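You operate a simulated robot arm through the tools that you are given. There is no shell and no other tool. Be economical: measure what you need, move in short steps, check, and stop when the job is done.

You run a simulated two-armed robot. Do the job below in one go: nothing can be reset, and whatever is moved stays where it is left.

TASK
Pick up the tube that says "72" from the top of the service bench with one hand, pass it to the other hand and put it on the shelf under the centrifuge. Set down upright: tube.

The check looks at the end state, three seconds after you hand in, the way a careful person would. Anything else that was tipped, shoved, dropped, spilled or broken makes it a failure.

THE ROBOT
Two 7-joint arms with two-finger grippers on one trunk, on a base that drives. Base frame: it is fixed to the floor where the robot stands at the start and does not move with it; the origin is under the middle of the robot, x ahead of it, y to its left, z up. Lengths are in m, angles in degrees, forces in N, time in s.
The left shoulder is at the start at [0.051, 0.175, 1.177], the right one opposite. With the tool pointing down near the work surface each hand reaches from about 0.24 to 0.86 m from the robot's upright axis, wherever it stands, measured 20 degrees to its own side. Places, roughly: shelf under the centrifuge [-2.8, -0.7, 0.3]. Payload 2.94 kg a hand.
Tool frame (each hand has its own): the origin (TCP) lies between the finger pads and is the grasp point; the fingertips stand 0.03 m ahead of it; z points along the fingers, y is the line along which they close. Largest opening 0.138 m; the body of the gripper starts 0.109 m behind the TCP.
Orientation is that of the tool frame in the base frame, as a unit quaternion [w, x, y, z]. With the fingers straight down and closing along the base's y, the tool's x points along the base's -x, its y along +y and its z along -z.

THE INTERFACE
- The arms move only by the tool nudge_tool. It takes "left_series", "right_series" or both (then of equal length, played together; a hand with none holds still); each is text: rows parted by semicolons, each of 7 numbers parted by spaces: the shift along the tool's x, y, z in units of 30 mm (1.0 is 30 mm), then the turn, a rotation vector about the tool's x, y, z in units of 6 degrees (1.0 is 6 degrees), then the gripper command, from -1 (shut) to 1 (fully open), values between in proportion. In form: x y z wx wy wz jaw; .... A call has 1 to 10 rows; each row shifts and turns the commanded pose from where the row before left it, along the tool's axes as they then stand. A call with a number of a shift or a turn outside -1 to 1 is refused whole. Each row takes 0.2 s and may step no farther than 0.05 m and 8.6 degrees from the row before; otherwise, or with a gripper value out of range, the whole call is refused. A pose out of reach is approached as far as the arm can. The call stops where the force on the tool passes 40 N (or 10 N more than at its start, if that is more) or the arm is blocked; 0.2 s more then pass. The fingers move at their own pace and stop on an object; they squeeze with about 23 N. The grip force told is the motor's: it shows also when the fingers shut on nothing. Time passes only in rows, and 0.2 s behind the last, so rows that do not move let the fingers close. The reply holds the time, the measured pose of the TCP, the force on the tool along the base axes, the opening and the grip force, in the units named above and with some noise, with the torque about the TCP (base axes, N m) and any sound that the robot's microphone picked up.
- Cameras (640 x 400 px; columns grow to the right, rows downward): "scene" is now at [0.1277, 0.0273, 1.6633]; the picture's right is [0.33, -0.94, 0.00], its down [-0.62, -0.22, -0.76] and it looks along [0.71, 0.25, -0.65] (base axes); focal length 283 px, centre (320, 200). "left" rides on the left gripper at [0.071, -0.019, -0.146] in its tool frame; the picture's right is [0.26, 0.97, 0.00], its down [-0.85, 0.23, -0.48] and it looks along [-0.46, 0.12, 0.88] (tool axes); focal length 280 px, centre (320, 200). "right" rides on the right gripper at [0.071, 0.019, -0.146] in its tool frame; the picture's right is [-0.26, 0.97, 0.00], its down [-0.85, -0.23, -0.48] and it looks along [-0.46, -0.12, 0.88] (tool axes); focal length 280 px, centre (320, 200). There is no depth. A picture from a camera that has moved, and an enlarged one, comes with that camera's place and axes in the base frame and with its lens.
- get_image(camera): a new picture of that camera. It takes no simulated time.
- raise_lower(by): slides the trunk up (or, below 0, down) by that many m; the arms and the scene camera ride with it, the base frame stays. It gives what a move gives, with no picture.
- roll_base(legs): drives the robot by 1 to 6 legs, each [ahead, turn to the left] in m and degrees, along the robot's own axes; the way and the turn of a leg run together, so that a leg with both is an arc; at most 1.5 m and 180 degrees a leg. The arms and the cameras ride along, it lands a little off, and it stops where it bumps. It gives what a move gives.
- pan_tilt(pan, tilt): turns the head with the scene camera to pan (to the left, within 120 degrees either way) and tilt (down, from -29 to 69), counted from straight ahead of the robot. It gives what a move gives.
- close_up(camera, box): a new picture of the part [left, top, right, bottom] of that camera's present view, enlarged. It takes no simulated time.
- sign_off(): hands the job in; it is judged then, once.

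Go step by step. Nothing tells you exact positions but the pictures and the camera data: compare them with the known pose of the tool, close in by small moves and look again before you grip or let go. The budget is 120 turns and 100 pictures, counting those below and the enlarged ones. Unless the task says otherwise, let go and move clear before handing in, and close with one line.

The tools are called as name(argument=value, ...) on one line, values as JSON. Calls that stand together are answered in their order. nudge_tool: Moves the arms, as the interface text tells. Its arguments: {"type":"object","properties":{"left_series":{"type":"string"},"right_series":{"type":"string"}},"required":[]} The other tools are called the same way: raise_lower (by) slides the trunk up or down; roll_base (legs) drives the base; pan_tilt (pan, tilt) turns the head that bears the scene camera; get_image (camera) takes a picture; close_up (camera, box) takes an enlarged picture of a part of a camera's view; sign_off () hands the job in.

At the start:

```text
time: 0.0
left_eef_pos: [0.5631, 0.4275, 1.2219]
left_ee_rot: [0.0, 0.0, 1.0, 0.0]
left_force: [0.2, 0.0, -0.5]
left_moment: [0.01, 0.02, -0.01]
left_finger_gap: 0.138
left_finger_force: 0.1
right_eef_pos: [0.5868, -0.053, 1.1915]
right_ee_rot: [-0.001, 0.0, 1.0, 0.0]
right_force: [-0.2, 0.8, -0.2]
right_moment: [0.0, 0.0, -0.01]
right_finger_gap: 0.1378
right_finger_force: 0.1
trunk travel left (down, up): [-0.35, 0.384]
robot x, y, heading: [-0.0003, -0.0026, -0.2]
head pan, tilt: [19.3, 40.8]
```

scene: 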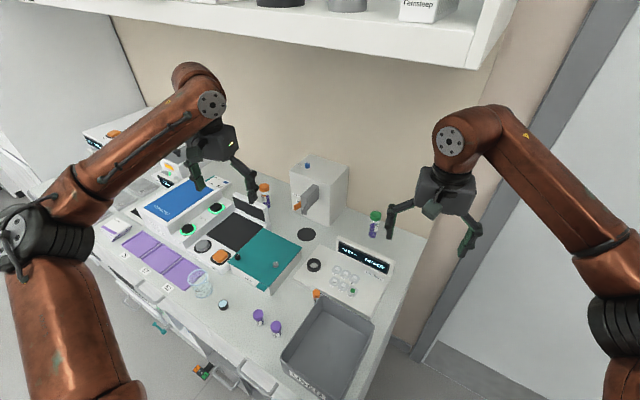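
right: 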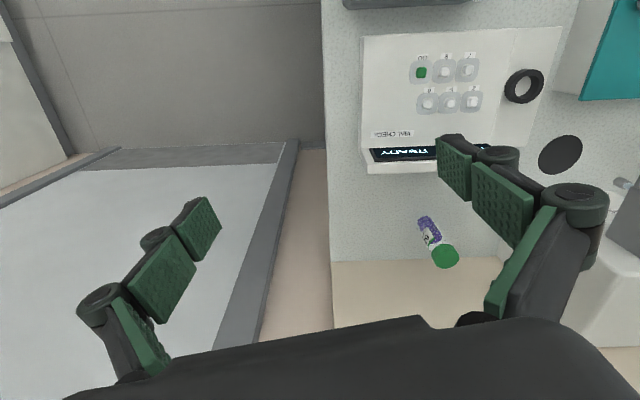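
left: 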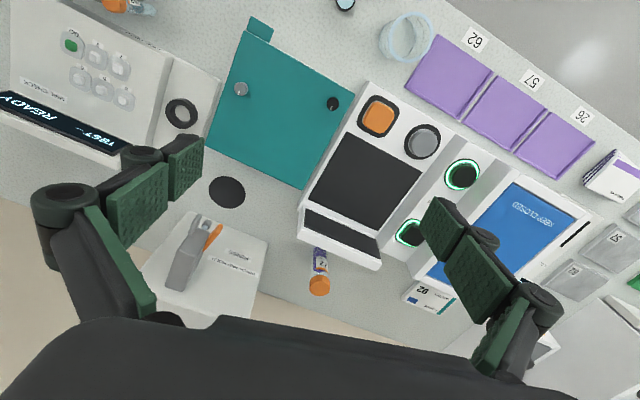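

I see a bench with several capped tubes (orange, green, two purple, one orange near the grey bin). I'll enlarge the views to find the one labelled "72".

close_up(camera="right", box=[390, 200, 490, 280])

close_up(camera="left", box=[280, 230, 380, 310])

close_up(camera="scene", box=[180, 160, 400, 340])

```text
5.00 times, centred on (440, 240) of right
camera zoom: at [0.5156, -0.0335, 1.3374], right [0.26, 0.97, 0.0], down [0.85, -0.23, 0.48], along [0.46, -0.12, -0.88], focal length 1402 px, centre (-280, 0)
```

zoom: 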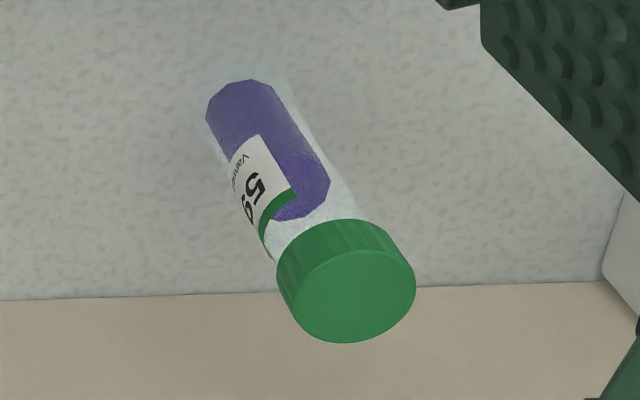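

```text
5.00 times, centred on (330, 270) of left
camera zoom: at [0.4927, 0.408, 1.3667], right [-0.26, 0.97, 0.0], down [0.85, 0.23, 0.48], along [0.46, 0.12, -0.88], focal length 1402 px, centre (270, -150)
```

zoom: 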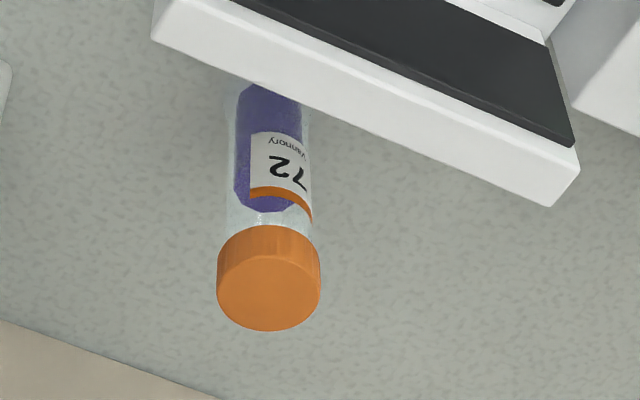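

```text
2.22 times, centred on (290, 250) of scene
camera zoom: at [0.1277, 0.0273, 1.6633], right [0.33, -0.94, 0.0], down [-0.62, -0.22, -0.76], along [0.71, 0.25, -0.65], focal length 628 px, centre (387, 89)
```

zoom: 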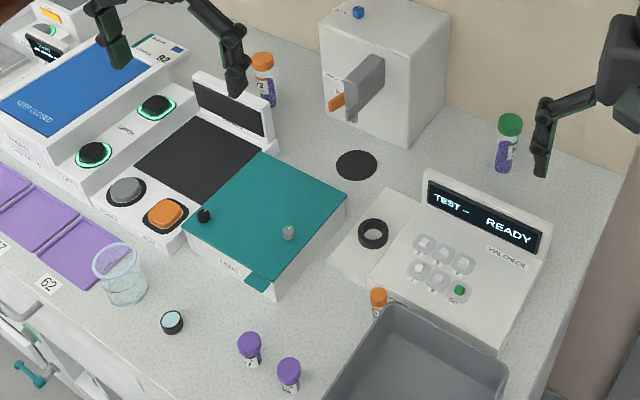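

The "72" tube is the orange-capped one behind the balance, with its cap top near (0.85, 0.50, 1.005) and the bench top near z = 0.90. Before picking I'll look toward the centrifuge shelf behind me.

pan_tilt(pan=-120, tilt=20)

get_image(camera="scene")

pan_tilt(pan=30, tilt=35)

get_image(camera="scene")

```text
time: 2.2
left_eef_pos: [0.5624, 0.4278, 1.2205]
left_ee_rot: [0.0, 0.0, 1.0, 0.0]
left_force: [0.4, -0.2, 0.0]
left_moment: [0.01, 0.01, -0.01]
left_finger_gap: 0.1378
left_finger_force: 0.0
right_eef_pos: [0.5857, -0.0531, 1.1915]
right_ee_rot: [-0.001, 0.0, 1.0, 0.0]
right_force: [1.4, 0.5, 0.7]
right_moment: [0.01, 0.01, -0.03]
right_finger_gap: 0.138
right_finger_force: 0.1
trunk travel left (down, up): [-0.35, 0.384]
robot x, y, heading: [0.0, 0.0016, -0.1]
head pan, tilt: [-120.0, 20.0]
```

```text
93 pictures are left
camera scene: at [0.0015, -0.0812, 1.696], right [-0.87, 0.5, 0.0], down [0.17, 0.3, -0.94], along [-0.47, -0.81, -0.34], focal length 283 px, centre (320, 200)
```

scene: 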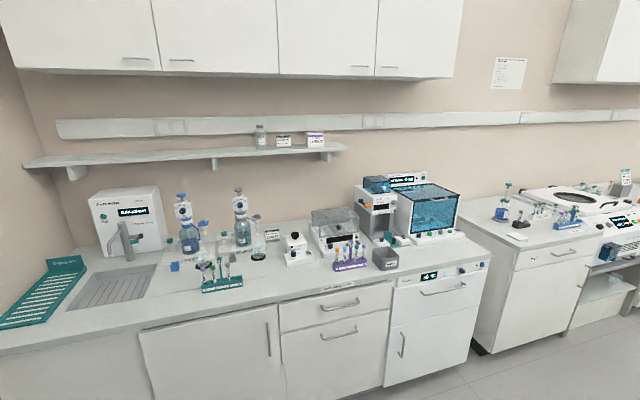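

```text
time: 4.6
left_eef_pos: [0.5635, 0.4285, 1.22]
left_ee_rot: [0.0, 0.0, 1.0, 0.001]
left_force: [-0.9, -0.1, 0.1]
left_moment: [0.02, 0.01, -0.02]
left_finger_gap: 0.1381
left_finger_force: 0.0
right_eef_pos: [0.586, -0.0529, 1.1918]
right_ee_rot: [-0.002, 0.0, 1.0, 0.0]
right_force: [0.8, -0.3, 0.4]
right_moment: [0.0, 0.02, 0.02]
right_finger_gap: 0.1379
right_finger_force: 0.1
trunk travel left (down, up): [-0.35, 0.384]
robot x, y, heading: [-0.0016, 0.0017, 0.3]
head pan, tilt: [30.0, 35.0]
```

```text
92 pictures are left
camera scene: at [0.1243, 0.0435, 1.6721], right [0.5, -0.87, 0.0], down [-0.5, -0.29, -0.82], along [0.71, 0.41, -0.57], focal length 283 px, centre (320, 200)
```

scene: 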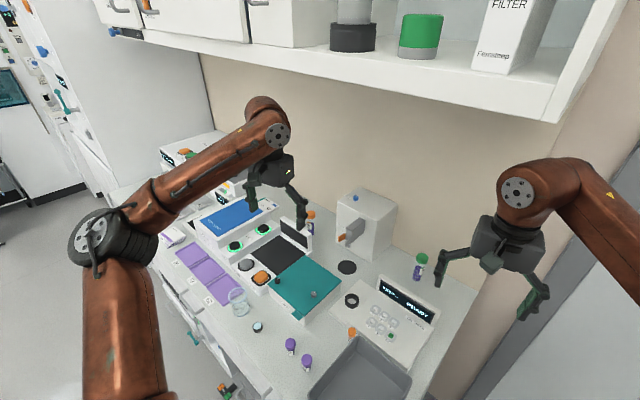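

The "72" tube stands at about (0.85, 0.50), beyond straight-down reach. I'll tilt the left tool forward about 42° so it comes in over the balance panel, partly close it, and look again.

nudge_tool(left_series="0 0.357 0 0 -1 0 0.1;0 0.357 0 0 -1 0 0.1;0 0.357 0 0 -1 0 0.1;0 0.357 0 0 -1 0 0.1;0 0.357 0 0 -1 0 0.1;0 0.357 0 0 -1 0 0.1;0 0.357 0 0 -1 0 0.1")

get_image(camera="left")

```text
time: 6.2
left_eef_pos: [0.5625, 0.5032, 1.2214]
left_ee_rot: [0.359, 0.0, 0.933, 0.001]
left_force: [0.7, 0.7, -0.4]
left_moment: [0.02, -0.02, 0.01]
left_finger_gap: 0.0756
left_finger_force: 0.1
right_eef_pos: [0.5859, -0.0536, 1.1924]
right_ee_rot: [0.0, 0.0, 1.0, 0.0]
right_force: [-1.6, 0.0, 0.9]
right_moment: [0.0, 0.0, 0.02]
right_finger_gap: 0.138
right_finger_force: 0.0
trunk travel left (down, up): [-0.35, 0.384]
robot x, y, heading: [0.0011, 0.0012, 0.2]
head pan, tilt: [30.0, 35.0]
```

```text
91 pictures are left
camera left: at [0.413, 0.4833, 1.2826], right [-0.19, 0.97, -0.17], down [0.31, 0.23, 0.92], along [0.93, 0.12, -0.34], focal length 280 px, centre (320, 200)
```

left: 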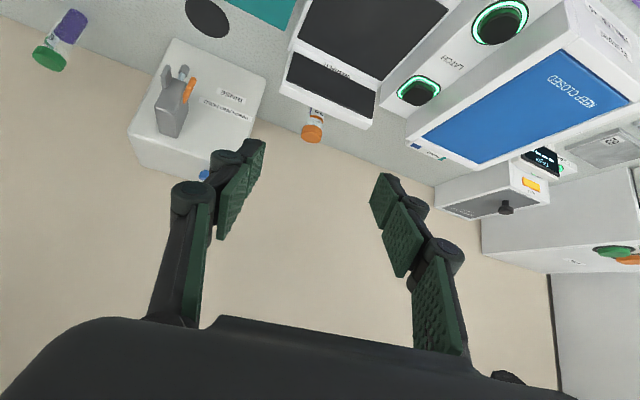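

The tilted view agrees: the cap is at about (0.847, 0.502, 1.0). Next I advance to a pre-grasp point about 0.1 m back along the tool axis.

nudge_tool(left_series="-0.197 0 0.904 0 0 0 0.1;-0.197 0 0.904 0 0 0 0.1;-0.197 0 0.904 0 0 0 0.1;-0.197 0 0.904 0 0 0 0.1;-0.197 0 0.904 0 0 0 0.1;-0.197 0 0.904 0 0 0 0.1;-0.197 0 0.904 0 0 0 0.1;-0.197 0 0.904 0 0 0 0.1;-0.197 0 0.904 0 0 0 0.1")

get_image(camera="left")

close_up(camera="scene", box=[220, 160, 400, 280])

```text
time: 8.2
left_eef_pos: [0.7656, 0.5023, 1.0747]
left_ee_rot: [0.357, 0.001, 0.934, 0.0]
left_force: [0.3, 0.6, 0.7]
left_moment: [0.02, -0.01, -0.03]
left_finger_gap: 0.0759
left_finger_force: 0.0
right_eef_pos: [0.5858, -0.0528, 1.191]
right_ee_rot: [-0.001, 0.0, 1.0, 0.0]
right_force: [0.2, 0.1, -0.8]
right_moment: [-0.01, 0.01, 0.01]
right_finger_gap: 0.138
right_finger_force: 0.0
trunk travel left (down, up): [-0.35, 0.384]
robot x, y, heading: [-0.0024, -0.001, 0.1]
head pan, tilt: [30.0, 35.0]
```

```text
90 pictures are left
camera left: at [0.6157, 0.4839, 1.1359], right [-0.2, 0.96, -0.18], down [0.31, 0.23, 0.92], along [0.93, 0.12, -0.35], focal length 280 px, centre (320, 200)
```

left: 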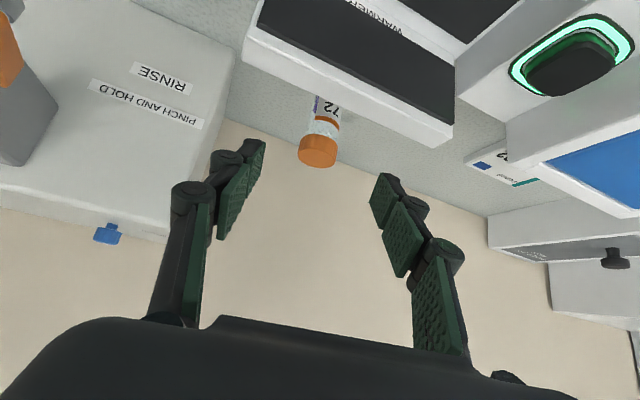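

```text
3.33 times, centred on (310, 220) of scene
camera zoom: at [0.1257, 0.0437, 1.6719], right [0.5, -0.87, 0.0], down [-0.5, -0.29, -0.82], along [0.71, 0.41, -0.57], focal length 942 px, centre (353, 133)
```

zoom: 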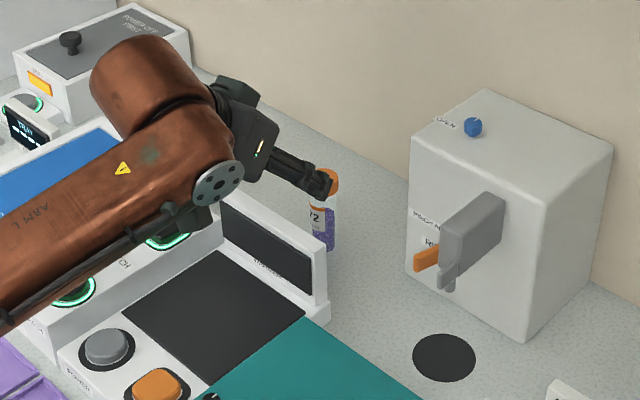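

The tube is centred between the fingers and the panel top (about z = 0.97) stays below the tool line. I'll advance 0.075 m and recheck.

nudge_tool(left_series="0 0 0.5 0 0 0 0.1;0 0 0.5 0 0 0 0.1;0 0 0.5 0 0 0 0.1;0 0 0.5 0 0 0 0.1;0 0 0.5 0 0 0 0.1")

get_image(camera="left")

close_up(camera="scene", box=[265, 180, 355, 240])

```text
time: 9.4
left_eef_pos: [0.8161, 0.5016, 1.0204]
left_ee_rot: [0.358, 0.0, 0.934, 0.0]
left_force: [0.2, -0.1, 0.6]
left_moment: [-0.01, 0.04, 0.01]
left_finger_gap: 0.0759
left_finger_force: 0.0
right_eef_pos: [0.5868, -0.0531, 1.1919]
right_ee_rot: [-0.001, 0.001, 1.0, 0.0]
right_force: [0.0, 0.5, -0.1]
right_moment: [0.0, 0.05, 0.01]
right_finger_gap: 0.138
right_finger_force: 0.1
trunk travel left (down, up): [-0.35, 0.384]
robot x, y, heading: [-0.0005, -0.0023, -0.0]
head pan, tilt: [30.0, 35.0]
```

```text
88 pictures are left
camera left: at [0.6675, 0.482, 1.0807], right [-0.19, 0.96, -0.18], down [0.31, 0.23, 0.92], along [0.93, 0.12, -0.35], focal length 280 px, centre (320, 200)
```

left: 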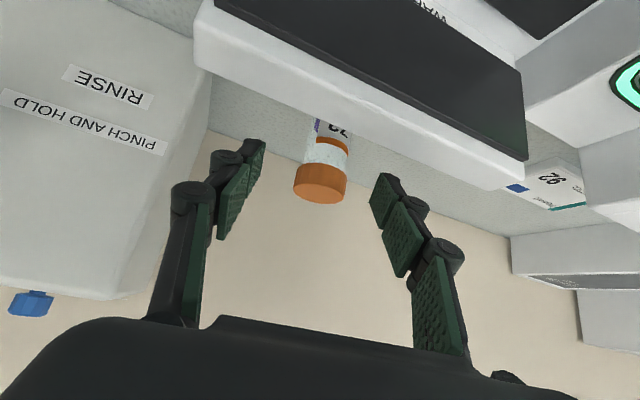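

```text
6.67 times, centred on (310, 210) of scene
camera zoom: at [0.1249, 0.0436, 1.672], right [0.5, -0.87, 0.0], down [-0.5, -0.29, -0.82], along [0.71, 0.41, -0.57], focal length 1884 px, centre (387, 133)
```

zoom: 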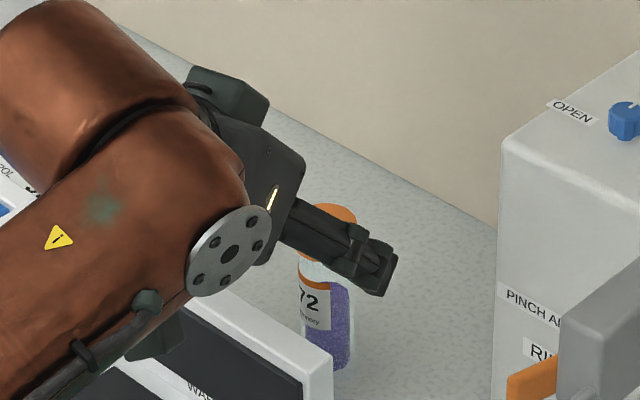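

Triangulation from the two views puts the cap centre at (0.852, 0.503, 0.998). I'll go in the last 45 mm and close on the cap.

nudge_tool(left_series="-0.09 0.02 0.5 0 0 0 0.1;-0.09 0.02 0.5 0 0 0 0.1;-0.09 0.02 0.5 0 0 0 0.1")

get_image(camera="left")

```text
time: 10.2
left_eef_pos: [0.8522, 0.5043, 0.9917]
left_ee_rot: [0.358, 0.0, 0.934, 0.0]
left_force: [-0.4, -0.1, -0.5]
left_moment: [0.02, 0.01, 0.0]
left_finger_gap: 0.076
left_finger_force: 0.0
right_eef_pos: [0.5869, -0.0533, 1.1906]
right_ee_rot: [-0.001, -0.001, 1.0, 0.0]
right_force: [0.7, 0.4, -0.1]
right_moment: [0.02, 0.04, 0.04]
right_finger_gap: 0.138
right_finger_force: 0.1
trunk travel left (down, up): [-0.35, 0.384]
robot x, y, heading: [0.0021, -0.0043, -0.3]
head pan, tilt: [30.0, 35.0]
```

```text
86 pictures are left
camera left: at [0.7026, 0.4839, 1.0527], right [-0.19, 0.97, -0.18], down [0.31, 0.23, 0.92], along [0.93, 0.12, -0.35], focal length 280 px, centre (320, 200)
```

left: 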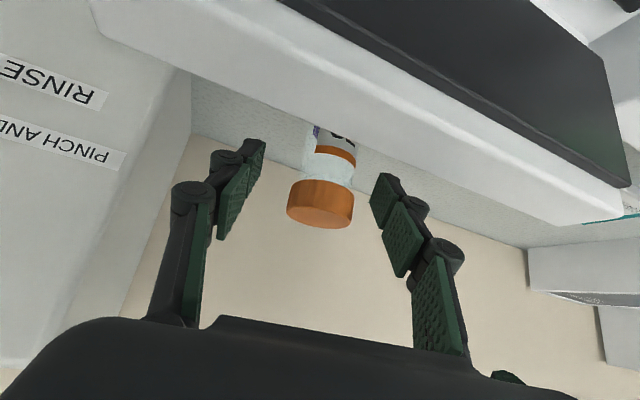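

The cap lies at the grasp point, so I close the left fingers.

nudge_tool(left_series="0 0 0 0 0 0 -0.2;0 0 0 0 0 0 -0.5;0 0 0 0 0 0 -1;0 0 0 0 0 0 -1;0 0 0 0 0 0 -1;0 0 0 0 0 0 -1")

get_image(camera="left")

```text
time: 11.6
left_eef_pos: [0.851, 0.5034, 0.9903]
left_ee_rot: [0.358, 0.0, 0.934, 0.0]
left_force: [0.9, 0.4, 0.3]
left_moment: [0.02, 0.01, -0.02]
left_finger_gap: 0.0327
left_finger_force: 22.8
right_eef_pos: [0.5865, -0.0524, 1.1907]
right_ee_rot: [-0.001, -0.001, 1.0, 0.001]
right_force: [-0.9, -0.2, -0.2]
right_moment: [0.02, 0.04, 0.01]
right_finger_gap: 0.138
right_finger_force: 0.0
trunk travel left (down, up): [-0.35, 0.384]
robot x, y, heading: [-0.0014, -0.0019, 0.1]
head pan, tilt: [30.0, 35.0]
```

```text
85 pictures are left
camera left: at [0.7019, 0.4841, 1.053], right [-0.19, 0.96, -0.18], down [0.31, 0.23, 0.92], along [0.93, 0.12, -0.35], focal length 280 px, centre (320, 200)
```

left: 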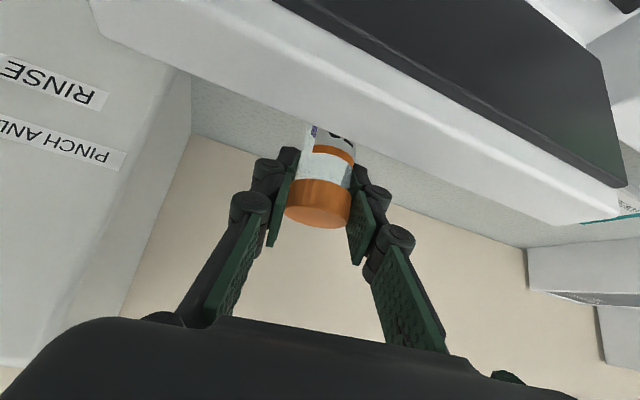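

Gripped (gap 33 mm, 23 N). Now I lift straight up by 0.15 m.

nudge_tool(left_series="-0.28 0 -0.31 0 0 0 -1;-0.557 0 -0.62 0 0 0 -1;-0.557 0 -0.62 0 0 0 -1;-0.557 0 -0.62 0 0 0 -1;-0.557 0 -0.62 0 0 0 -1;-0.557 0 -0.62 0 0 0 -1;-0.28 0 -0.31 0 0 0 -1")

get_image(camera="left")

get_image(camera="scene")

```text
time: 13.2
left_eef_pos: [0.8526, 0.5037, 1.1443]
left_ee_rot: [0.358, 0.0, 0.934, -0.001]
left_force: [0.3, 0.2, -1.0]
left_moment: [0.02, 0.0, 0.07]
left_finger_gap: 0.0328
left_finger_force: 23.0
right_eef_pos: [0.5869, -0.0531, 1.1916]
right_ee_rot: [-0.001, 0.0, 1.0, 0.0]
right_force: [-0.3, 1.1, 0.2]
right_moment: [-0.03, 0.01, -0.03]
right_finger_gap: 0.1378
right_finger_force: 0.0
trunk travel left (down, up): [-0.35, 0.384]
robot x, y, heading: [-0.0015, -0.0001, -0.2]
head pan, tilt: [30.0, 35.0]
```

```text
84 pictures are left
camera left: at [0.7026, 0.484, 1.2056], right [-0.19, 0.96, -0.18], down [0.31, 0.23, 0.92], along [0.93, 0.12, -0.35], focal length 280 px, centre (320, 200)
```

left: 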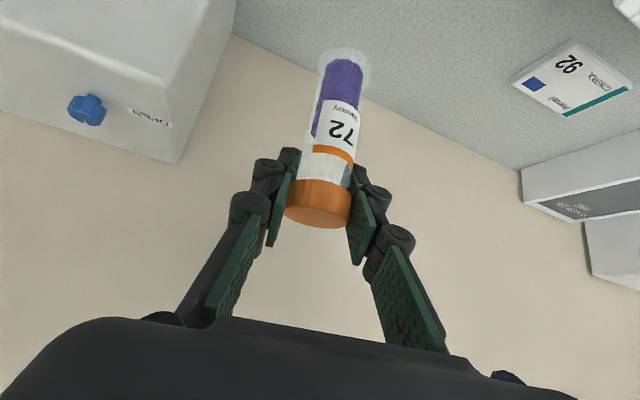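

```text
83 pictures are left
camera scene: at [0.1245, 0.0434, 1.672], right [0.5, -0.87, 0.0], down [-0.5, -0.29, -0.82], along [0.71, 0.41, -0.57], focal length 283 px, centre (320, 200)
```

scene: 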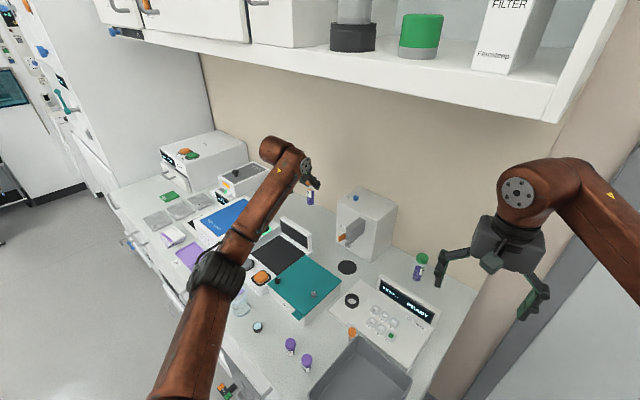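

The tube hangs upright from the left hand by its cap, with its bottom about 92 mm below the TCP. I'll back the base out of the bench area and look at the aisle and the shelf.

roll_base(legs=[[-0.6, 0]])

pan_tilt(pan=120, tilt=25)

get_image(camera="scene")

pan_tilt(pan=-120, tilt=25)

get_image(camera="scene")

```text
time: 14.7
left_eef_pos: [0.7122, 0.5139, 1.1545]
left_ee_rot: [0.359, -0.009, 0.933, 0.004]
left_force: [-0.8, -1.7, -0.4]
left_moment: [0.06, -0.01, 0.15]
left_finger_gap: 0.0329
left_finger_force: 23.3
right_eef_pos: [0.4466, -0.0552, 1.2012]
right_ee_rot: [0.008, 0.001, 1.0, 0.0]
right_force: [-0.8, 1.0, 0.0]
right_moment: [0.03, -0.07, -0.03]
right_finger_gap: 0.1378
right_finger_force: 0.0
trunk travel left (down, up): [-0.35, 0.384]
robot x, y, heading: [-0.1258, -0.0007, 0.1]
head pan, tilt: [30.0, 35.0]
stopped in leg 1: the robot was blocked; the commanded pose is now the measured one
```

```text
time: 16.3
left_eef_pos: [0.7008, 0.5124, 1.1578]
left_ee_rot: [0.364, -0.006, 0.931, 0.003]
left_force: [0.0, 0.7, -1.2]
left_moment: [0.0, -0.02, 0.01]
left_finger_gap: 0.0333
left_finger_force: 22.8
right_eef_pos: [0.4343, -0.0527, 1.2021]
right_ee_rot: [0.013, 0.0, 1.0, -0.001]
right_force: [0.5, 0.3, -0.7]
right_moment: [0.01, 0.15, -0.05]
right_finger_gap: 0.1379
right_finger_force: 0.1
trunk travel left (down, up): [-0.35, 0.384]
robot x, y, heading: [-0.1261, -0.0024, 0.0]
head pan, tilt: [120.0, 25.0]
```

```text
82 pictures are left
camera scene: at [-0.1026, 0.0807, 1.6887], right [0.87, 0.5, -0.01], down [0.2, -0.37, -0.91], along [-0.46, 0.78, -0.42], focal length 283 px, centre (320, 200)
```

scene: 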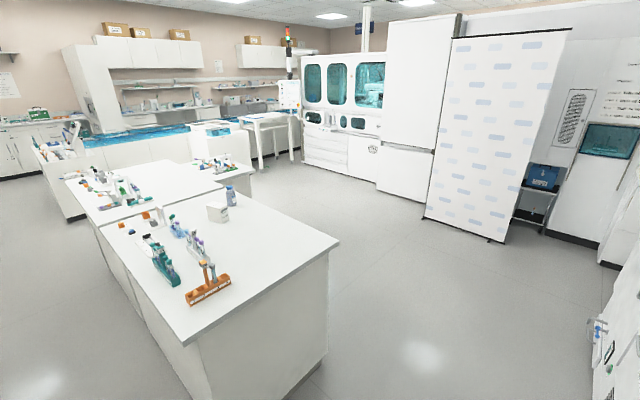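

```text
time: 19.7
left_eef_pos: [0.6883, 0.5166, 1.167]
left_ee_rot: [0.37, -0.01, 0.929, 0.004]
left_force: [0.2, 0.0, -0.8]
left_moment: [-0.01, -0.04, -0.01]
left_finger_gap: 0.0329
left_finger_force: 23.1
right_eef_pos: [0.4223, -0.0534, 1.21]
right_ee_rot: [0.02, -0.001, 1.0, 0.0]
right_force: [-0.6, -0.1, 0.9]
right_moment: [-0.01, -0.05, 0.03]
right_finger_gap: 0.138
right_finger_force: 0.0
trunk travel left (down, up): [-0.35, 0.384]
robot x, y, heading: [-0.1233, 0.0013, 0.3]
head pan, tilt: [-120.0, 25.0]
```

```text
81 pictures are left
camera scene: at [-0.122, -0.0799, 1.6878], right [-0.87, 0.5, 0.0], down [0.21, 0.37, -0.91], along [-0.45, -0.79, -0.42], focal length 283 px, centre (320, 200)
```

scene: 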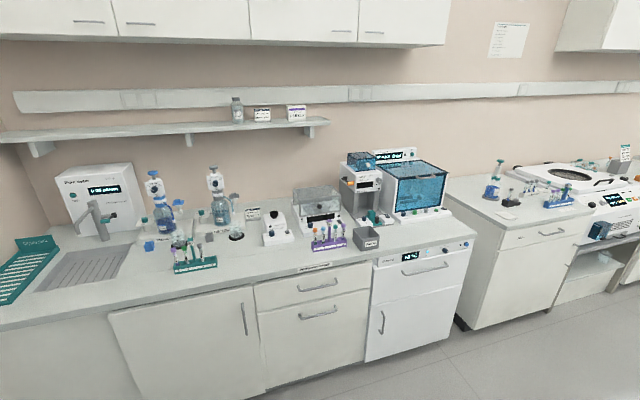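

The base was blocked after 0.13 m, so something is close behind me. I'll look steeply down on both sides and check that the hands are steady.

pan_tilt(pan=-120, tilt=65)

get_image(camera="scene")

pan_tilt(pan=120, tilt=60)

get_image(camera="scene")

pan_tilt(pan=15, tilt=55)

get_image(camera="scene")

```text
time: 20.8
left_eef_pos: [0.69, 0.5144, 1.1666]
left_ee_rot: [0.369, -0.01, 0.929, 0.004]
left_force: [0.0, 0.3, -0.7]
left_moment: [-0.01, -0.02, -0.01]
left_finger_gap: 0.0328
left_finger_force: 22.9
right_eef_pos: [0.4232, -0.0544, 1.2089]
right_ee_rot: [0.02, -0.001, 1.0, 0.0]
right_force: [-1.3, -0.6, 0.4]
right_moment: [0.03, 0.0, 0.0]
right_finger_gap: 0.1382
right_finger_force: 0.1
trunk travel left (down, up): [-0.35, 0.384]
robot x, y, heading: [-0.1233, 0.0021, 0.1]
head pan, tilt: [-120.0, 65.0]
```

```text
80 pictures are left
camera scene: at [-0.1062, -0.0533, 1.6324], right [-0.87, 0.5, 0.0], down [0.45, 0.79, -0.42], along [-0.21, -0.37, -0.91], focal length 283 px, centre (320, 200)
```

scene: 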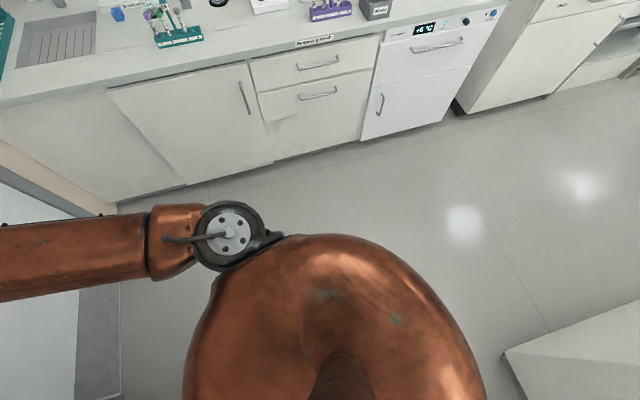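

```text
time: 24.2
left_eef_pos: [0.6894, 0.5155, 1.1648]
left_ee_rot: [0.369, -0.01, 0.929, 0.004]
left_force: [-0.9, 0.6, -0.7]
left_moment: [0.02, 0.0, 0.0]
left_finger_gap: 0.033
left_finger_force: 23.3
right_eef_pos: [0.4236, -0.0526, 1.2095]
right_ee_rot: [0.019, -0.001, 1.0, 0.0]
right_force: [0.1, -0.3, 0.0]
right_moment: [-0.02, -0.01, 0.01]
right_finger_gap: 0.1381
right_finger_force: 0.0
trunk travel left (down, up): [-0.35, 0.384]
robot x, y, heading: [-0.1235, -0.001, 0.3]
head pan, tilt: [120.0, 60.0]
```

```text
79 pictures are left
camera scene: at [-0.109, 0.0574, 1.6378], right [0.87, 0.5, 0.0], down [0.43, -0.75, -0.5], along [-0.25, 0.43, -0.87], focal length 283 px, centre (320, 200)
```

scene: 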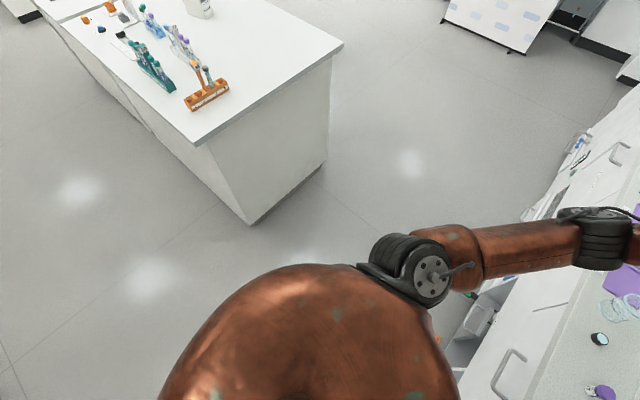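

```text
time: 26.0
left_eef_pos: [0.6887, 0.5147, 1.1655]
left_ee_rot: [0.369, -0.01, 0.929, 0.004]
left_force: [-0.3, -0.8, -0.5]
left_moment: [0.0, 0.0, 0.0]
left_finger_gap: 0.0333
left_finger_force: 22.9
right_eef_pos: [0.4229, -0.0547, 1.2089]
right_ee_rot: [0.019, -0.001, 1.0, -0.001]
right_force: [-0.2, -0.2, 0.1]
right_moment: [-0.01, 0.02, -0.02]
right_finger_gap: 0.138
right_finger_force: 0.0
trunk travel left (down, up): [-0.35, 0.384]
robot x, y, heading: [-0.1237, -0.0019, -0.1]
head pan, tilt: [15.0, 55.0]
```

```text
78 pictures are left
camera scene: at [-0.0059, 0.0186, 1.6438], right [0.26, -0.97, 0.0], down [-0.79, -0.21, -0.57], along [0.55, 0.15, -0.82], focal length 283 px, centre (320, 200)
```

scene: 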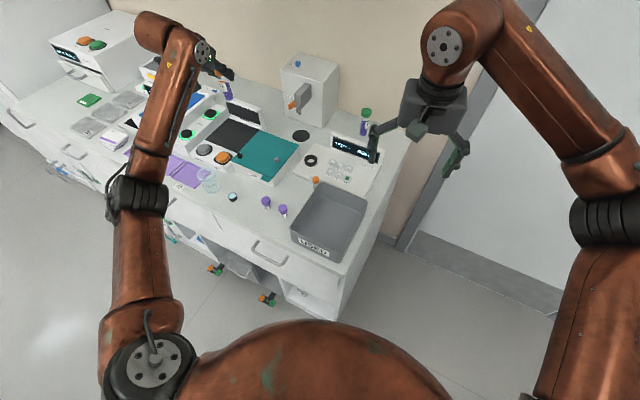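

The hands are steady, and the island corner behind-left at about (-0.8, 0.4) is what limits me. I'll tuck the left arm in before moving the base again.

nudge_tool(left_series="0.4 -0.4 -0.6 0 0.2 0 -1;0.567 -0.6 -0.858 0 0 0 -1;0.567 -0.6 -0.858 0 0 0 -1;0.567 -0.6 -0.858 0 0 0 -1;0.567 -0.6 -0.858 0 0 0 -1;0.567 -0.6 -0.858 0 0 0 -1;0.567 -0.6 -0.858 0 0 0 -1;0.567 -0.6 -0.858 0 0 0 -1;0.567 -0.6 -0.858 0 0 0 -1;0.567 -0.6 -0.858 0 0 0 -1")

get_image(camera="scene")

```text
time: 28.2
left_eef_pos: [0.4032, 0.335, 1.2421]
left_ee_rot: [0.359, -0.009, 0.933, 0.004]
left_force: [0.0, -0.3, -1.1]
left_moment: [0.02, 0.03, -0.01]
left_finger_gap: 0.033
left_finger_force: 23.0
right_eef_pos: [0.4224, -0.055, 1.2093]
right_ee_rot: [0.019, 0.0, 1.0, 0.001]
right_force: [0.2, -0.2, -0.8]
right_moment: [0.0, -0.01, -0.03]
right_finger_gap: 0.138
right_finger_force: 0.1
trunk travel left (down, up): [-0.35, 0.384]
robot x, y, heading: [-0.1262, 0.0011, 0.4]
head pan, tilt: [15.0, 55.0]
```

```text
77 pictures are left
camera scene: at [-0.0073, 0.0174, 1.644], right [0.26, -0.97, 0.0], down [-0.79, -0.21, -0.57], along [0.55, 0.15, -0.82], focal length 283 px, centre (320, 200)
```

scene: 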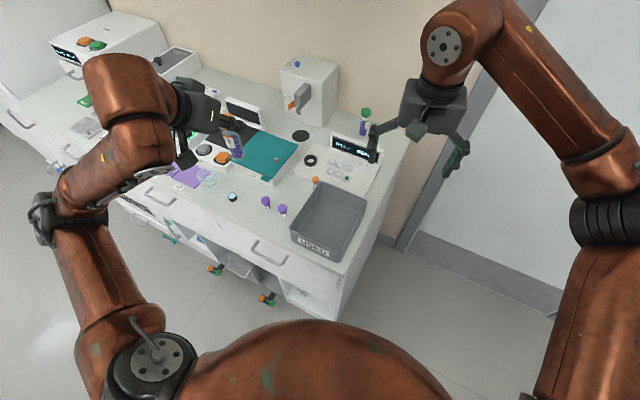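

The left hand is tucked and carrying the tube upright. I'll turn right in small portions, which sweeps the hands over free aisle, and see whether the base moves freely.

roll_base(legs=[[0, -25]])

```text
time: 29.9
left_eef_pos: [0.4966, 0.0755, 1.2419]
left_ee_rot: [0.352, 0.196, 0.912, -0.076]
left_force: [-0.2, 0.1, -0.4]
left_moment: [0.02, 0.04, 0.03]
left_finger_gap: 0.0333
left_finger_force: 23.0
right_eef_pos: [0.3467, -0.2843, 1.2081]
right_ee_rot: [0.019, 0.219, 0.976, -0.005]
right_force: [-0.2, 0.1, 0.1]
right_moment: [0.06, 0.0, -0.02]
right_finger_gap: 0.1383
right_finger_force: 0.0
trunk travel left (down, up): [-0.35, 0.384]
robot x, y, heading: [-0.1273, 0.0003, -25.0]
head pan, tilt: [15.0, 55.0]
```

Turning works. I'll look to the rear-left and rear-right from this new heading to see what is behind me.

pan_tilt(pan=-120, tilt=45)

get_image(camera="scene")

```text
time: 32.0
left_eef_pos: [0.4947, 0.0771, 1.2421]
left_ee_rot: [0.351, 0.195, 0.913, -0.075]
left_force: [0.1, 0.1, -0.1]
left_moment: [-0.02, 0.0, 0.01]
left_finger_gap: 0.0326
left_finger_force: 23.4
right_eef_pos: [0.3469, -0.2833, 1.2096]
right_ee_rot: [0.018, 0.219, 0.976, -0.004]
right_force: [-0.5, 0.1, -0.5]
right_moment: [0.01, -0.03, -0.01]
right_finger_gap: 0.1381
right_finger_force: 0.1
trunk travel left (down, up): [-0.35, 0.384]
robot x, y, heading: [-0.1201, -0.0022, -25.0]
head pan, tilt: [-120.0, 45.0]
```

```text
76 pictures are left
camera scene: at [-0.1469, -0.0674, 1.6573], right [-0.57, 0.82, 0.0], down [0.58, 0.4, -0.71], along [-0.58, -0.4, -0.71], focal length 283 px, centre (320, 200)
```

scene: 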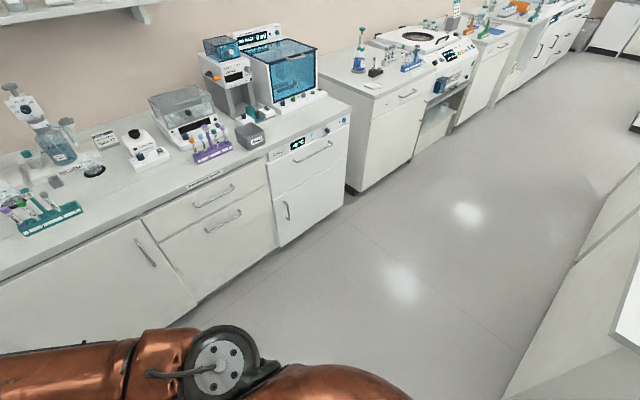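

The aisle toward the centrifuge is clear, running at a heading of about 166°, and the counter front lies about 1.2 m to my right. I'll face the counter, move to mid-aisle, then turn to face down the aisle.

roll_base(legs=[[0, -79], [0.35, 0], [0, -90]])

pan_tilt(pan=25, tilt=30)

get_image(camera="scene")

```text
time: 41.5
left_eef_pos: [-0.8072, -0.536, 1.2425]
left_ee_rot: [-0.039, 0.928, -0.102, -0.357]
left_force: [-0.6, -0.5, 0.3]
left_moment: [0.01, 0.0, 0.0]
left_finger_gap: 0.0331
left_finger_force: 22.6
right_eef_pos: [-0.7331, -0.1545, 1.209]
right_ee_rot: [-0.002, 0.993, -0.118, -0.02]
right_force: [0.5, 0.6, -0.2]
right_moment: [-0.04, 0.02, -0.02]
right_finger_gap: 0.1381
right_finger_force: 0.0
trunk travel left (down, up): [-0.35, 0.384]
robot x, y, heading: [-0.2161, -0.3359, 166.3]
head pan, tilt: [-120.0, 45.0]
```

```text
time: 43.8
left_eef_pos: [-0.807, -0.5363, 1.2422]
left_ee_rot: [-0.039, 0.928, -0.102, -0.357]
left_force: [0.4, 0.4, -0.6]
left_moment: [-0.01, -0.02, -0.01]
left_finger_gap: 0.0331
left_finger_force: 22.6
right_eef_pos: [-0.7344, -0.1536, 1.209]
right_ee_rot: [-0.002, 0.993, -0.118, -0.019]
right_force: [-0.2, -0.4, 0.5]
right_moment: [0.01, 0.01, 0.0]
right_finger_gap: 0.138
right_finger_force: 0.2
trunk travel left (down, up): [-0.35, 0.384]
robot x, y, heading: [-0.2163, -0.3361, 166.3]
head pan, tilt: [25.0, 30.0]
```

```text
75 pictures are left
camera scene: at [-0.3496, -0.3439, 1.6799], right [-0.2, 0.98, 0.0], down [0.49, 0.1, -0.87], along [-0.85, -0.17, -0.5], focal length 283 px, centre (320, 200)
```

scene: 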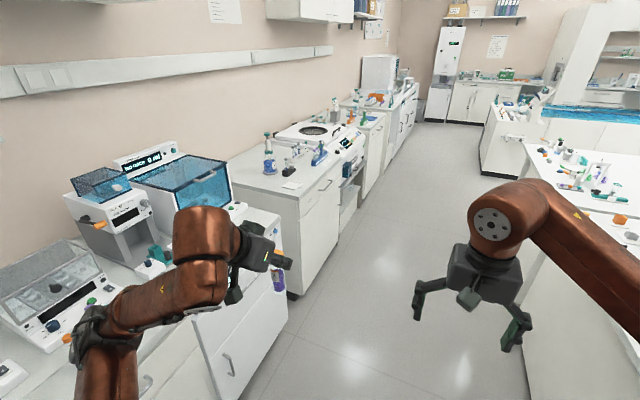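

The aisle ahead is clear, with the centrifuge bench (round lid) on the left. I'll drive forward 1.1 m and look again.

roll_base(legs=[[1.1, 0]])

pan_tilt(pan=50, tilt=35)

get_image(camera="scene")

```text
time: 49.3
left_eef_pos: [-1.862, -0.2903, 1.2422]
left_ee_rot: [-0.038, 0.928, -0.099, -0.358]
left_force: [-0.7, 0.2, -1.6]
left_moment: [-0.02, -0.01, 0.0]
left_finger_gap: 0.033
left_finger_force: 23.6
right_eef_pos: [-1.7921, 0.0932, 1.2093]
right_ee_rot: [-0.002, 0.993, -0.115, -0.018]
right_force: [0.5, 0.1, 0.3]
right_moment: [-0.03, -0.01, 0.03]
right_finger_gap: 0.138
right_finger_force: 0.1
trunk travel left (down, up): [-0.35, 0.384]
robot x, y, heading: [-1.2709, -0.0853, 166.7]
head pan, tilt: [25.0, 30.0]
```

```text
time: 50.2
left_eef_pos: [-1.8616, -0.2909, 1.2424]
left_ee_rot: [-0.038, 0.928, -0.099, -0.357]
left_force: [0.7, 0.7, -0.4]
left_moment: [0.0, 0.02, -0.01]
left_finger_gap: 0.0331
left_finger_force: 22.8
right_eef_pos: [-1.7915, 0.0935, 1.2094]
right_ee_rot: [-0.002, 0.993, -0.114, -0.019]
right_force: [-0.4, 0.0, -0.5]
right_moment: [-0.01, -0.01, -0.03]
right_finger_gap: 0.1381
right_finger_force: 0.0
trunk travel left (down, up): [-0.35, 0.384]
robot x, y, heading: [-1.2727, -0.0845, 167.1]
head pan, tilt: [50.0, 35.0]
```

```text
74 pictures are left
camera scene: at [-1.3882, -0.1288, 1.6721], right [-0.6, 0.8, 0.0], down [0.46, 0.34, -0.82], along [-0.66, -0.49, -0.57], focal length 283 px, centre (320, 200)
```

scene: 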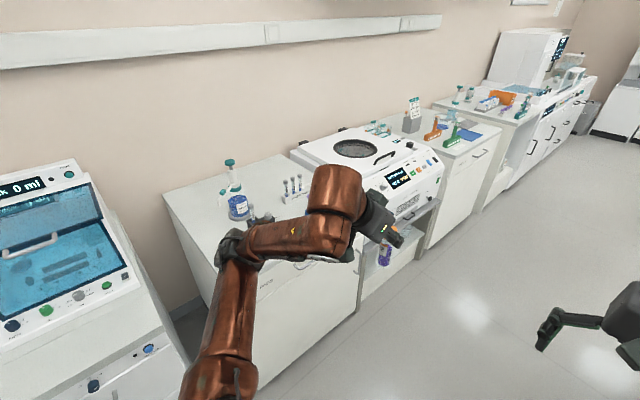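

Still clear; the open shelf niche sits under the centrifuge. I'll drive 1.1 m more, then turn left to face the niche.

roll_base(legs=[[1.1, 0], [0, 89]])

pan_tilt(pan=-10, tilt=45)

get_image(camera="scene")

```text
time: 59.8
left_eef_pos: [-2.1337, -0.4206, 1.2427]
left_ee_rot: [0.228, 0.721, 0.593, -0.277]
left_force: [0.2, 0.4, -0.1]
left_moment: [0.02, -0.01, 0.0]
left_finger_gap: 0.0331
left_finger_force: 22.8
right_eef_pos: [-2.5183, -0.3581, 1.2093]
right_ee_rot: [0.012, 0.778, 0.628, -0.015]
right_force: [0.1, -0.3, -0.2]
right_moment: [-0.02, -0.01, -0.02]
right_finger_gap: 0.1379
right_finger_force: 0.0
trunk travel left (down, up): [-0.35, 0.384]
robot x, y, heading: [-2.3486, 0.1646, -102.3]
head pan, tilt: [50.0, 35.0]
```

```text
time: 61.0
left_eef_pos: [-2.1345, -0.4205, 1.243]
left_ee_rot: [0.229, 0.72, 0.593, -0.278]
left_force: [-0.1, -0.3, -0.7]
left_moment: [0.03, 0.0, 0.0]
left_finger_gap: 0.033
left_finger_force: 23.2
right_eef_pos: [-2.5178, -0.3583, 1.2086]
right_ee_rot: [0.012, 0.778, 0.628, -0.015]
right_force: [0.1, -0.1, -0.4]
right_moment: [-0.02, -0.02, 0.03]
right_finger_gap: 0.1379
right_finger_force: 0.1
trunk travel left (down, up): [-0.35, 0.384]
robot x, y, heading: [-2.3485, 0.1626, -101.9]
head pan, tilt: [-10.0, 45.0]
```

```text
73 pictures are left
camera scene: at [-2.3891, 0.0422, 1.6573], right [-0.93, 0.38, 0.0], down [0.27, 0.66, -0.71], along [-0.27, -0.66, -0.71], focal length 283 px, centre (320, 200)
```

scene: 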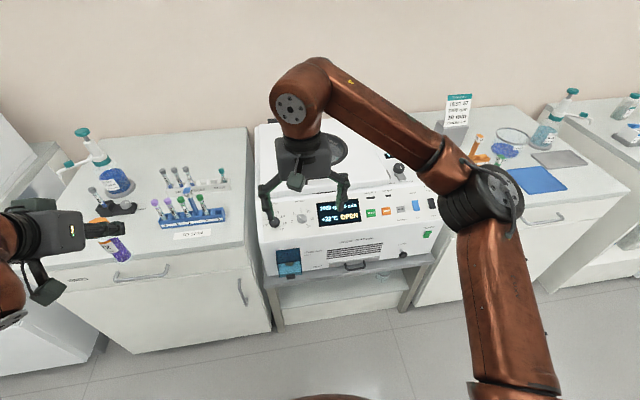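

I'm facing the centrifuge stand, with the open shelf below it. I'll enlarge that area to judge the clearance.

close_up(camera="scene", box=[240, 220, 460, 358])

```text
2.90 times, centred on (350, 289) of scene
camera zoom: at [-2.3891, 0.0422, 1.6573], right [-0.93, 0.38, 0.0], down [0.27, 0.66, -0.71], along [-0.27, -0.66, -0.71], focal length 819 px, centre (233, -58)
```

zoom: 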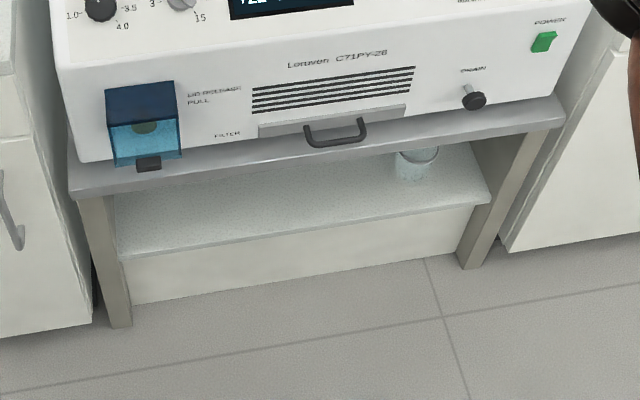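

The opening is about 0.25 m high (shelf z ≈ 0.29, underside ≈ 0.545), and a glass dish stands at its right rear. I'll hand over here: bring the tube toward the middle and pitch the right tool to nearly horizontal.

nudge_tool(left_series="0 -0.7 0 0 0 0 -1;0 -0.7 0 0 0 0 -1;0 -0.7 0 0 0 0 -1;0 -0.7 0 0 0 0 -1;0 -0.7 0 0 0 0 -1;0 -0.7 0 0 0 0 -1;0 -0.7 0 0 0 0 -1;0 -0.7 0 0 0 0 -1;0 -0.7 0 0 0 0 -1;0 -0.7 0 0 0 0 -1", right_series="0 -0.6 0 0 -1 0 1;0 -0.6 0 0 -1 0 1;0 -0.6 0 0 -1 0 1;0 -0.6 0 0 -1 0 1;0 -0.6 0 0 -1 0 1;0 -0.6 0 0 -1 0 1;0 -0.6 0 0 -1 0 1;0 -0.6 0 0 -1 0 1;0 -0.6 0 0 -1 0 1;0 -0.6 0 0 -1 0 1")

get_image(camera="scene")

```text
time: 63.2
left_eef_pos: [-2.343, -0.3785, 1.2421]
left_ee_rot: [0.23, 0.72, 0.593, -0.278]
left_force: [-0.6, 0.0, 1.2]
left_moment: [-0.06, -0.06, 0.03]
left_finger_gap: 0.0331
left_finger_force: 23.2
right_eef_pos: [-2.6958, -0.3179, 1.2081]
right_ee_rot: [0.326, 0.666, 0.537, -0.402]
right_force: [-0.5, 0.8, 0.3]
right_moment: [-0.02, -0.05, 0.02]
right_finger_gap: 0.1379
right_finger_force: 0.0
trunk travel left (down, up): [-0.35, 0.384]
robot x, y, heading: [-2.348, 0.1681, -102.1]
head pan, tilt: [-10.0, 45.0]
```

```text
71 pictures are left
camera scene: at [-2.3917, 0.0439, 1.6574], right [-0.93, 0.38, 0.0], down [0.27, 0.65, -0.71], along [-0.27, -0.66, -0.71], focal length 283 px, centre (320, 200)
```

scene: 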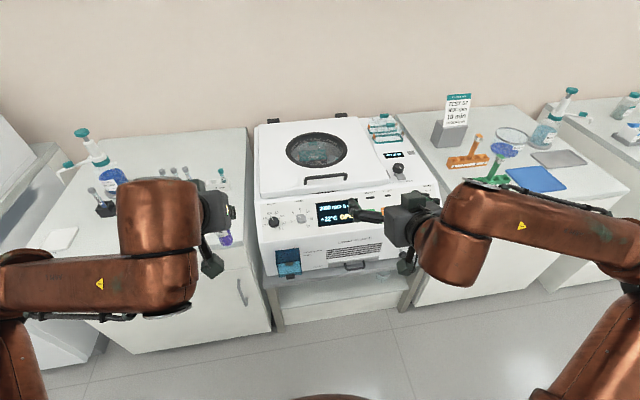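

Continuing: finish the pitch, then yaw the right tool to point left toward the tube.

nudge_tool(right_series="0 0 0 0 -1 0 1;0 0 0 0 -1 0 1;0 0 0 0 -1 0 1;0 0 0 -0.985 0 -0.174 1;0 0 0 -0.985 0 -0.174 1;0 0 0 -0.985 0 -0.174 1;0 0 0 -0.985 0 -0.174 1;0 0 0 -0.985 0 -0.174 1;0 0 0 -0.985 0 -0.174 1;0 0 0 -0.985 0 -0.174 1")

nudge_tool(right_series="0 0 0 -0.985 0 -0.174 0.3;0 0 0 -0.985 0 -0.174 0.3;0 0 0 -0.985 0 -0.174 0.3;0 0 0 -0.985 0 -0.174 0.3;0 0 0 -0.985 0 -0.174 0.3;0 0 0 -0.985 0 -0.174 0.3")

get_image(camera="right")

get_image(camera="scene")

```text
time: 65.5
left_eef_pos: [-2.3413, -0.3793, 1.2415]
left_ee_rot: [0.229, 0.721, 0.593, -0.277]
left_force: [-0.6, -0.8, -0.5]
left_moment: [0.02, -0.02, 0.01]
left_finger_gap: 0.033
left_finger_force: 23.2
right_eef_pos: [-2.7046, -0.3195, 1.211]
right_ee_rot: [0.555, 0.398, 0.671, -0.289]
right_force: [0.1, 0.0, -1.3]
right_moment: [-0.02, 0.02, 0.04]
right_finger_gap: 0.1382
right_finger_force: 0.0
right hand out of reach, approached as far as the arm can: row 3
trunk travel left (down, up): [-0.35, 0.384]
robot x, y, heading: [-2.3491, 0.167, -101.9]
head pan, tilt: [-10.0, 45.0]
```

```text
time: 66.8
left_eef_pos: [-2.3417, -0.3795, 1.241]
left_ee_rot: [0.228, 0.721, 0.593, -0.277]
left_force: [-0.1, -0.8, -0.6]
left_moment: [0.01, -0.03, -0.03]
left_finger_gap: 0.0333
left_finger_force: 22.8
right_eef_pos: [-2.703, -0.319, 1.2095]
right_ee_rot: [0.633, 0.172, 0.749, -0.098]
right_force: [0.0, -0.3, 0.2]
right_moment: [-0.01, 0.0, 0.02]
right_finger_gap: 0.0896
right_finger_force: 0.1
trunk travel left (down, up): [-0.35, 0.384]
robot x, y, heading: [-2.3538, 0.1652, -102.2]
head pan, tilt: [-10.0, 45.0]
```

```text
70 pictures are left
camera right: at [-2.8386, -0.2388, 1.1685], right [0.41, 0.85, 0.33], down [-0.41, -0.15, 0.9], along [0.82, -0.5, 0.29], focal length 280 px, centre (320, 200)
```

right: 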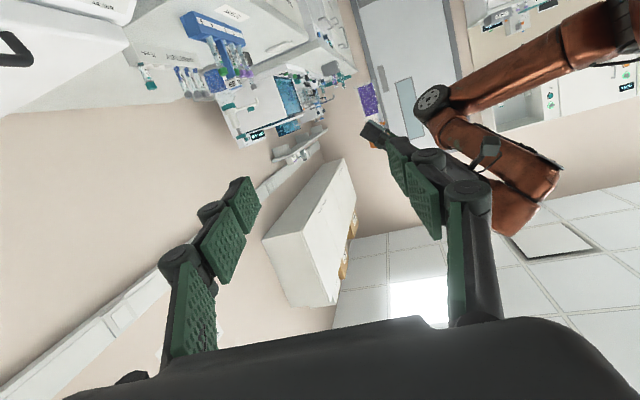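

```text
69 pictures are left
camera scene: at [-2.3898, 0.0414, 1.6571], right [-0.93, 0.38, 0.0], down [0.27, 0.66, -0.71], along [-0.27, -0.65, -0.71], focal length 283 px, centre (320, 200)
```

scene: 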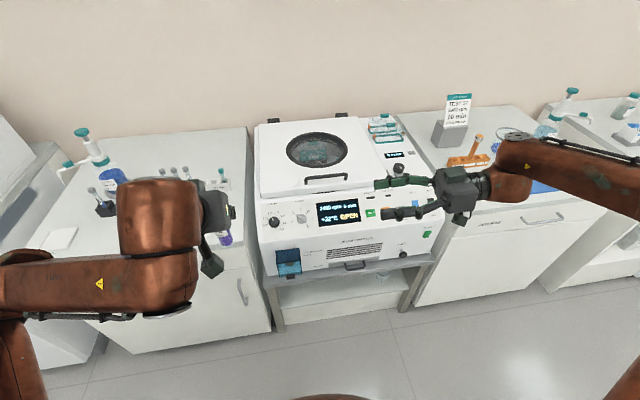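

The right tool now points at the tube (visible upside down in its camera). I'll level its small roll and advance to 0.10 m short of the tube body at z ≈ 1.19.

nudge_tool(right_series="0 0 0 0 0 -0.69 0.1;-0.161 0.295 0.95 0 0 0 0.1;-0.161 0.295 0.95 0 0 0 0.1;-0.161 0.295 0.95 0 0 0 0.1;-0.161 0.295 0.95 0 0 0 0.1;-0.161 0.295 0.95 0 0 0 0.1;-0.161 0.295 0.95 0 0 0 0.1;-0.161 0.295 0.95 0 0 0 0.1;-0.161 0.295 0.95 0 0 0 0.1;-0.161 0.295 0.95 0 0 0 0.1")

get_image(camera="right")

get_image(camera="left")

```text
time: 69.0
left_eef_pos: [-2.3415, -0.3806, 1.2406]
left_ee_rot: [0.229, 0.72, 0.593, -0.277]
left_force: [0.6, 0.5, 0.4]
left_moment: [0.01, 0.04, -0.04]
left_finger_gap: 0.0331
left_finger_force: 23.0
right_eef_pos: [-2.4335, -0.3466, 1.2077]
right_ee_rot: [0.629, 0.146, 0.754, -0.123]
right_force: [0.5, -0.1, 0.1]
right_moment: [0.02, 0.02, 0.03]
right_finger_gap: 0.0759
right_finger_force: 0.0
trunk travel left (down, up): [-0.35, 0.384]
robot x, y, heading: [-2.3478, 0.167, -102.2]
head pan, tilt: [-10.0, 45.0]
```

```text
68 pictures are left
camera right: at [-2.5701, -0.2704, 1.1641], right [0.4, 0.88, 0.26], down [-0.38, -0.09, 0.92], along [0.83, -0.47, 0.29], focal length 280 px, centre (320, 200)
```

right: 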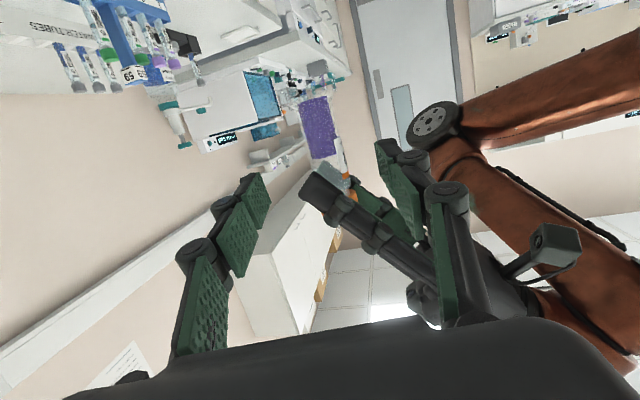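

```text
67 pictures are left
camera left: at [-2.3307, -0.2298, 1.3022], right [0.98, 0.01, -0.18], down [0.17, -0.35, 0.92], along [-0.06, -0.94, -0.35], focal length 280 px, centre (320, 200)
```

left: 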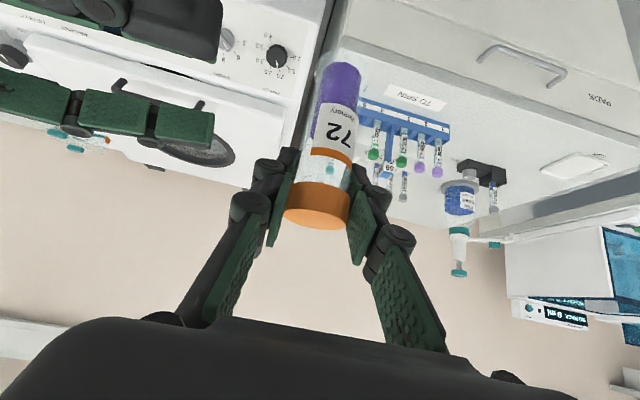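

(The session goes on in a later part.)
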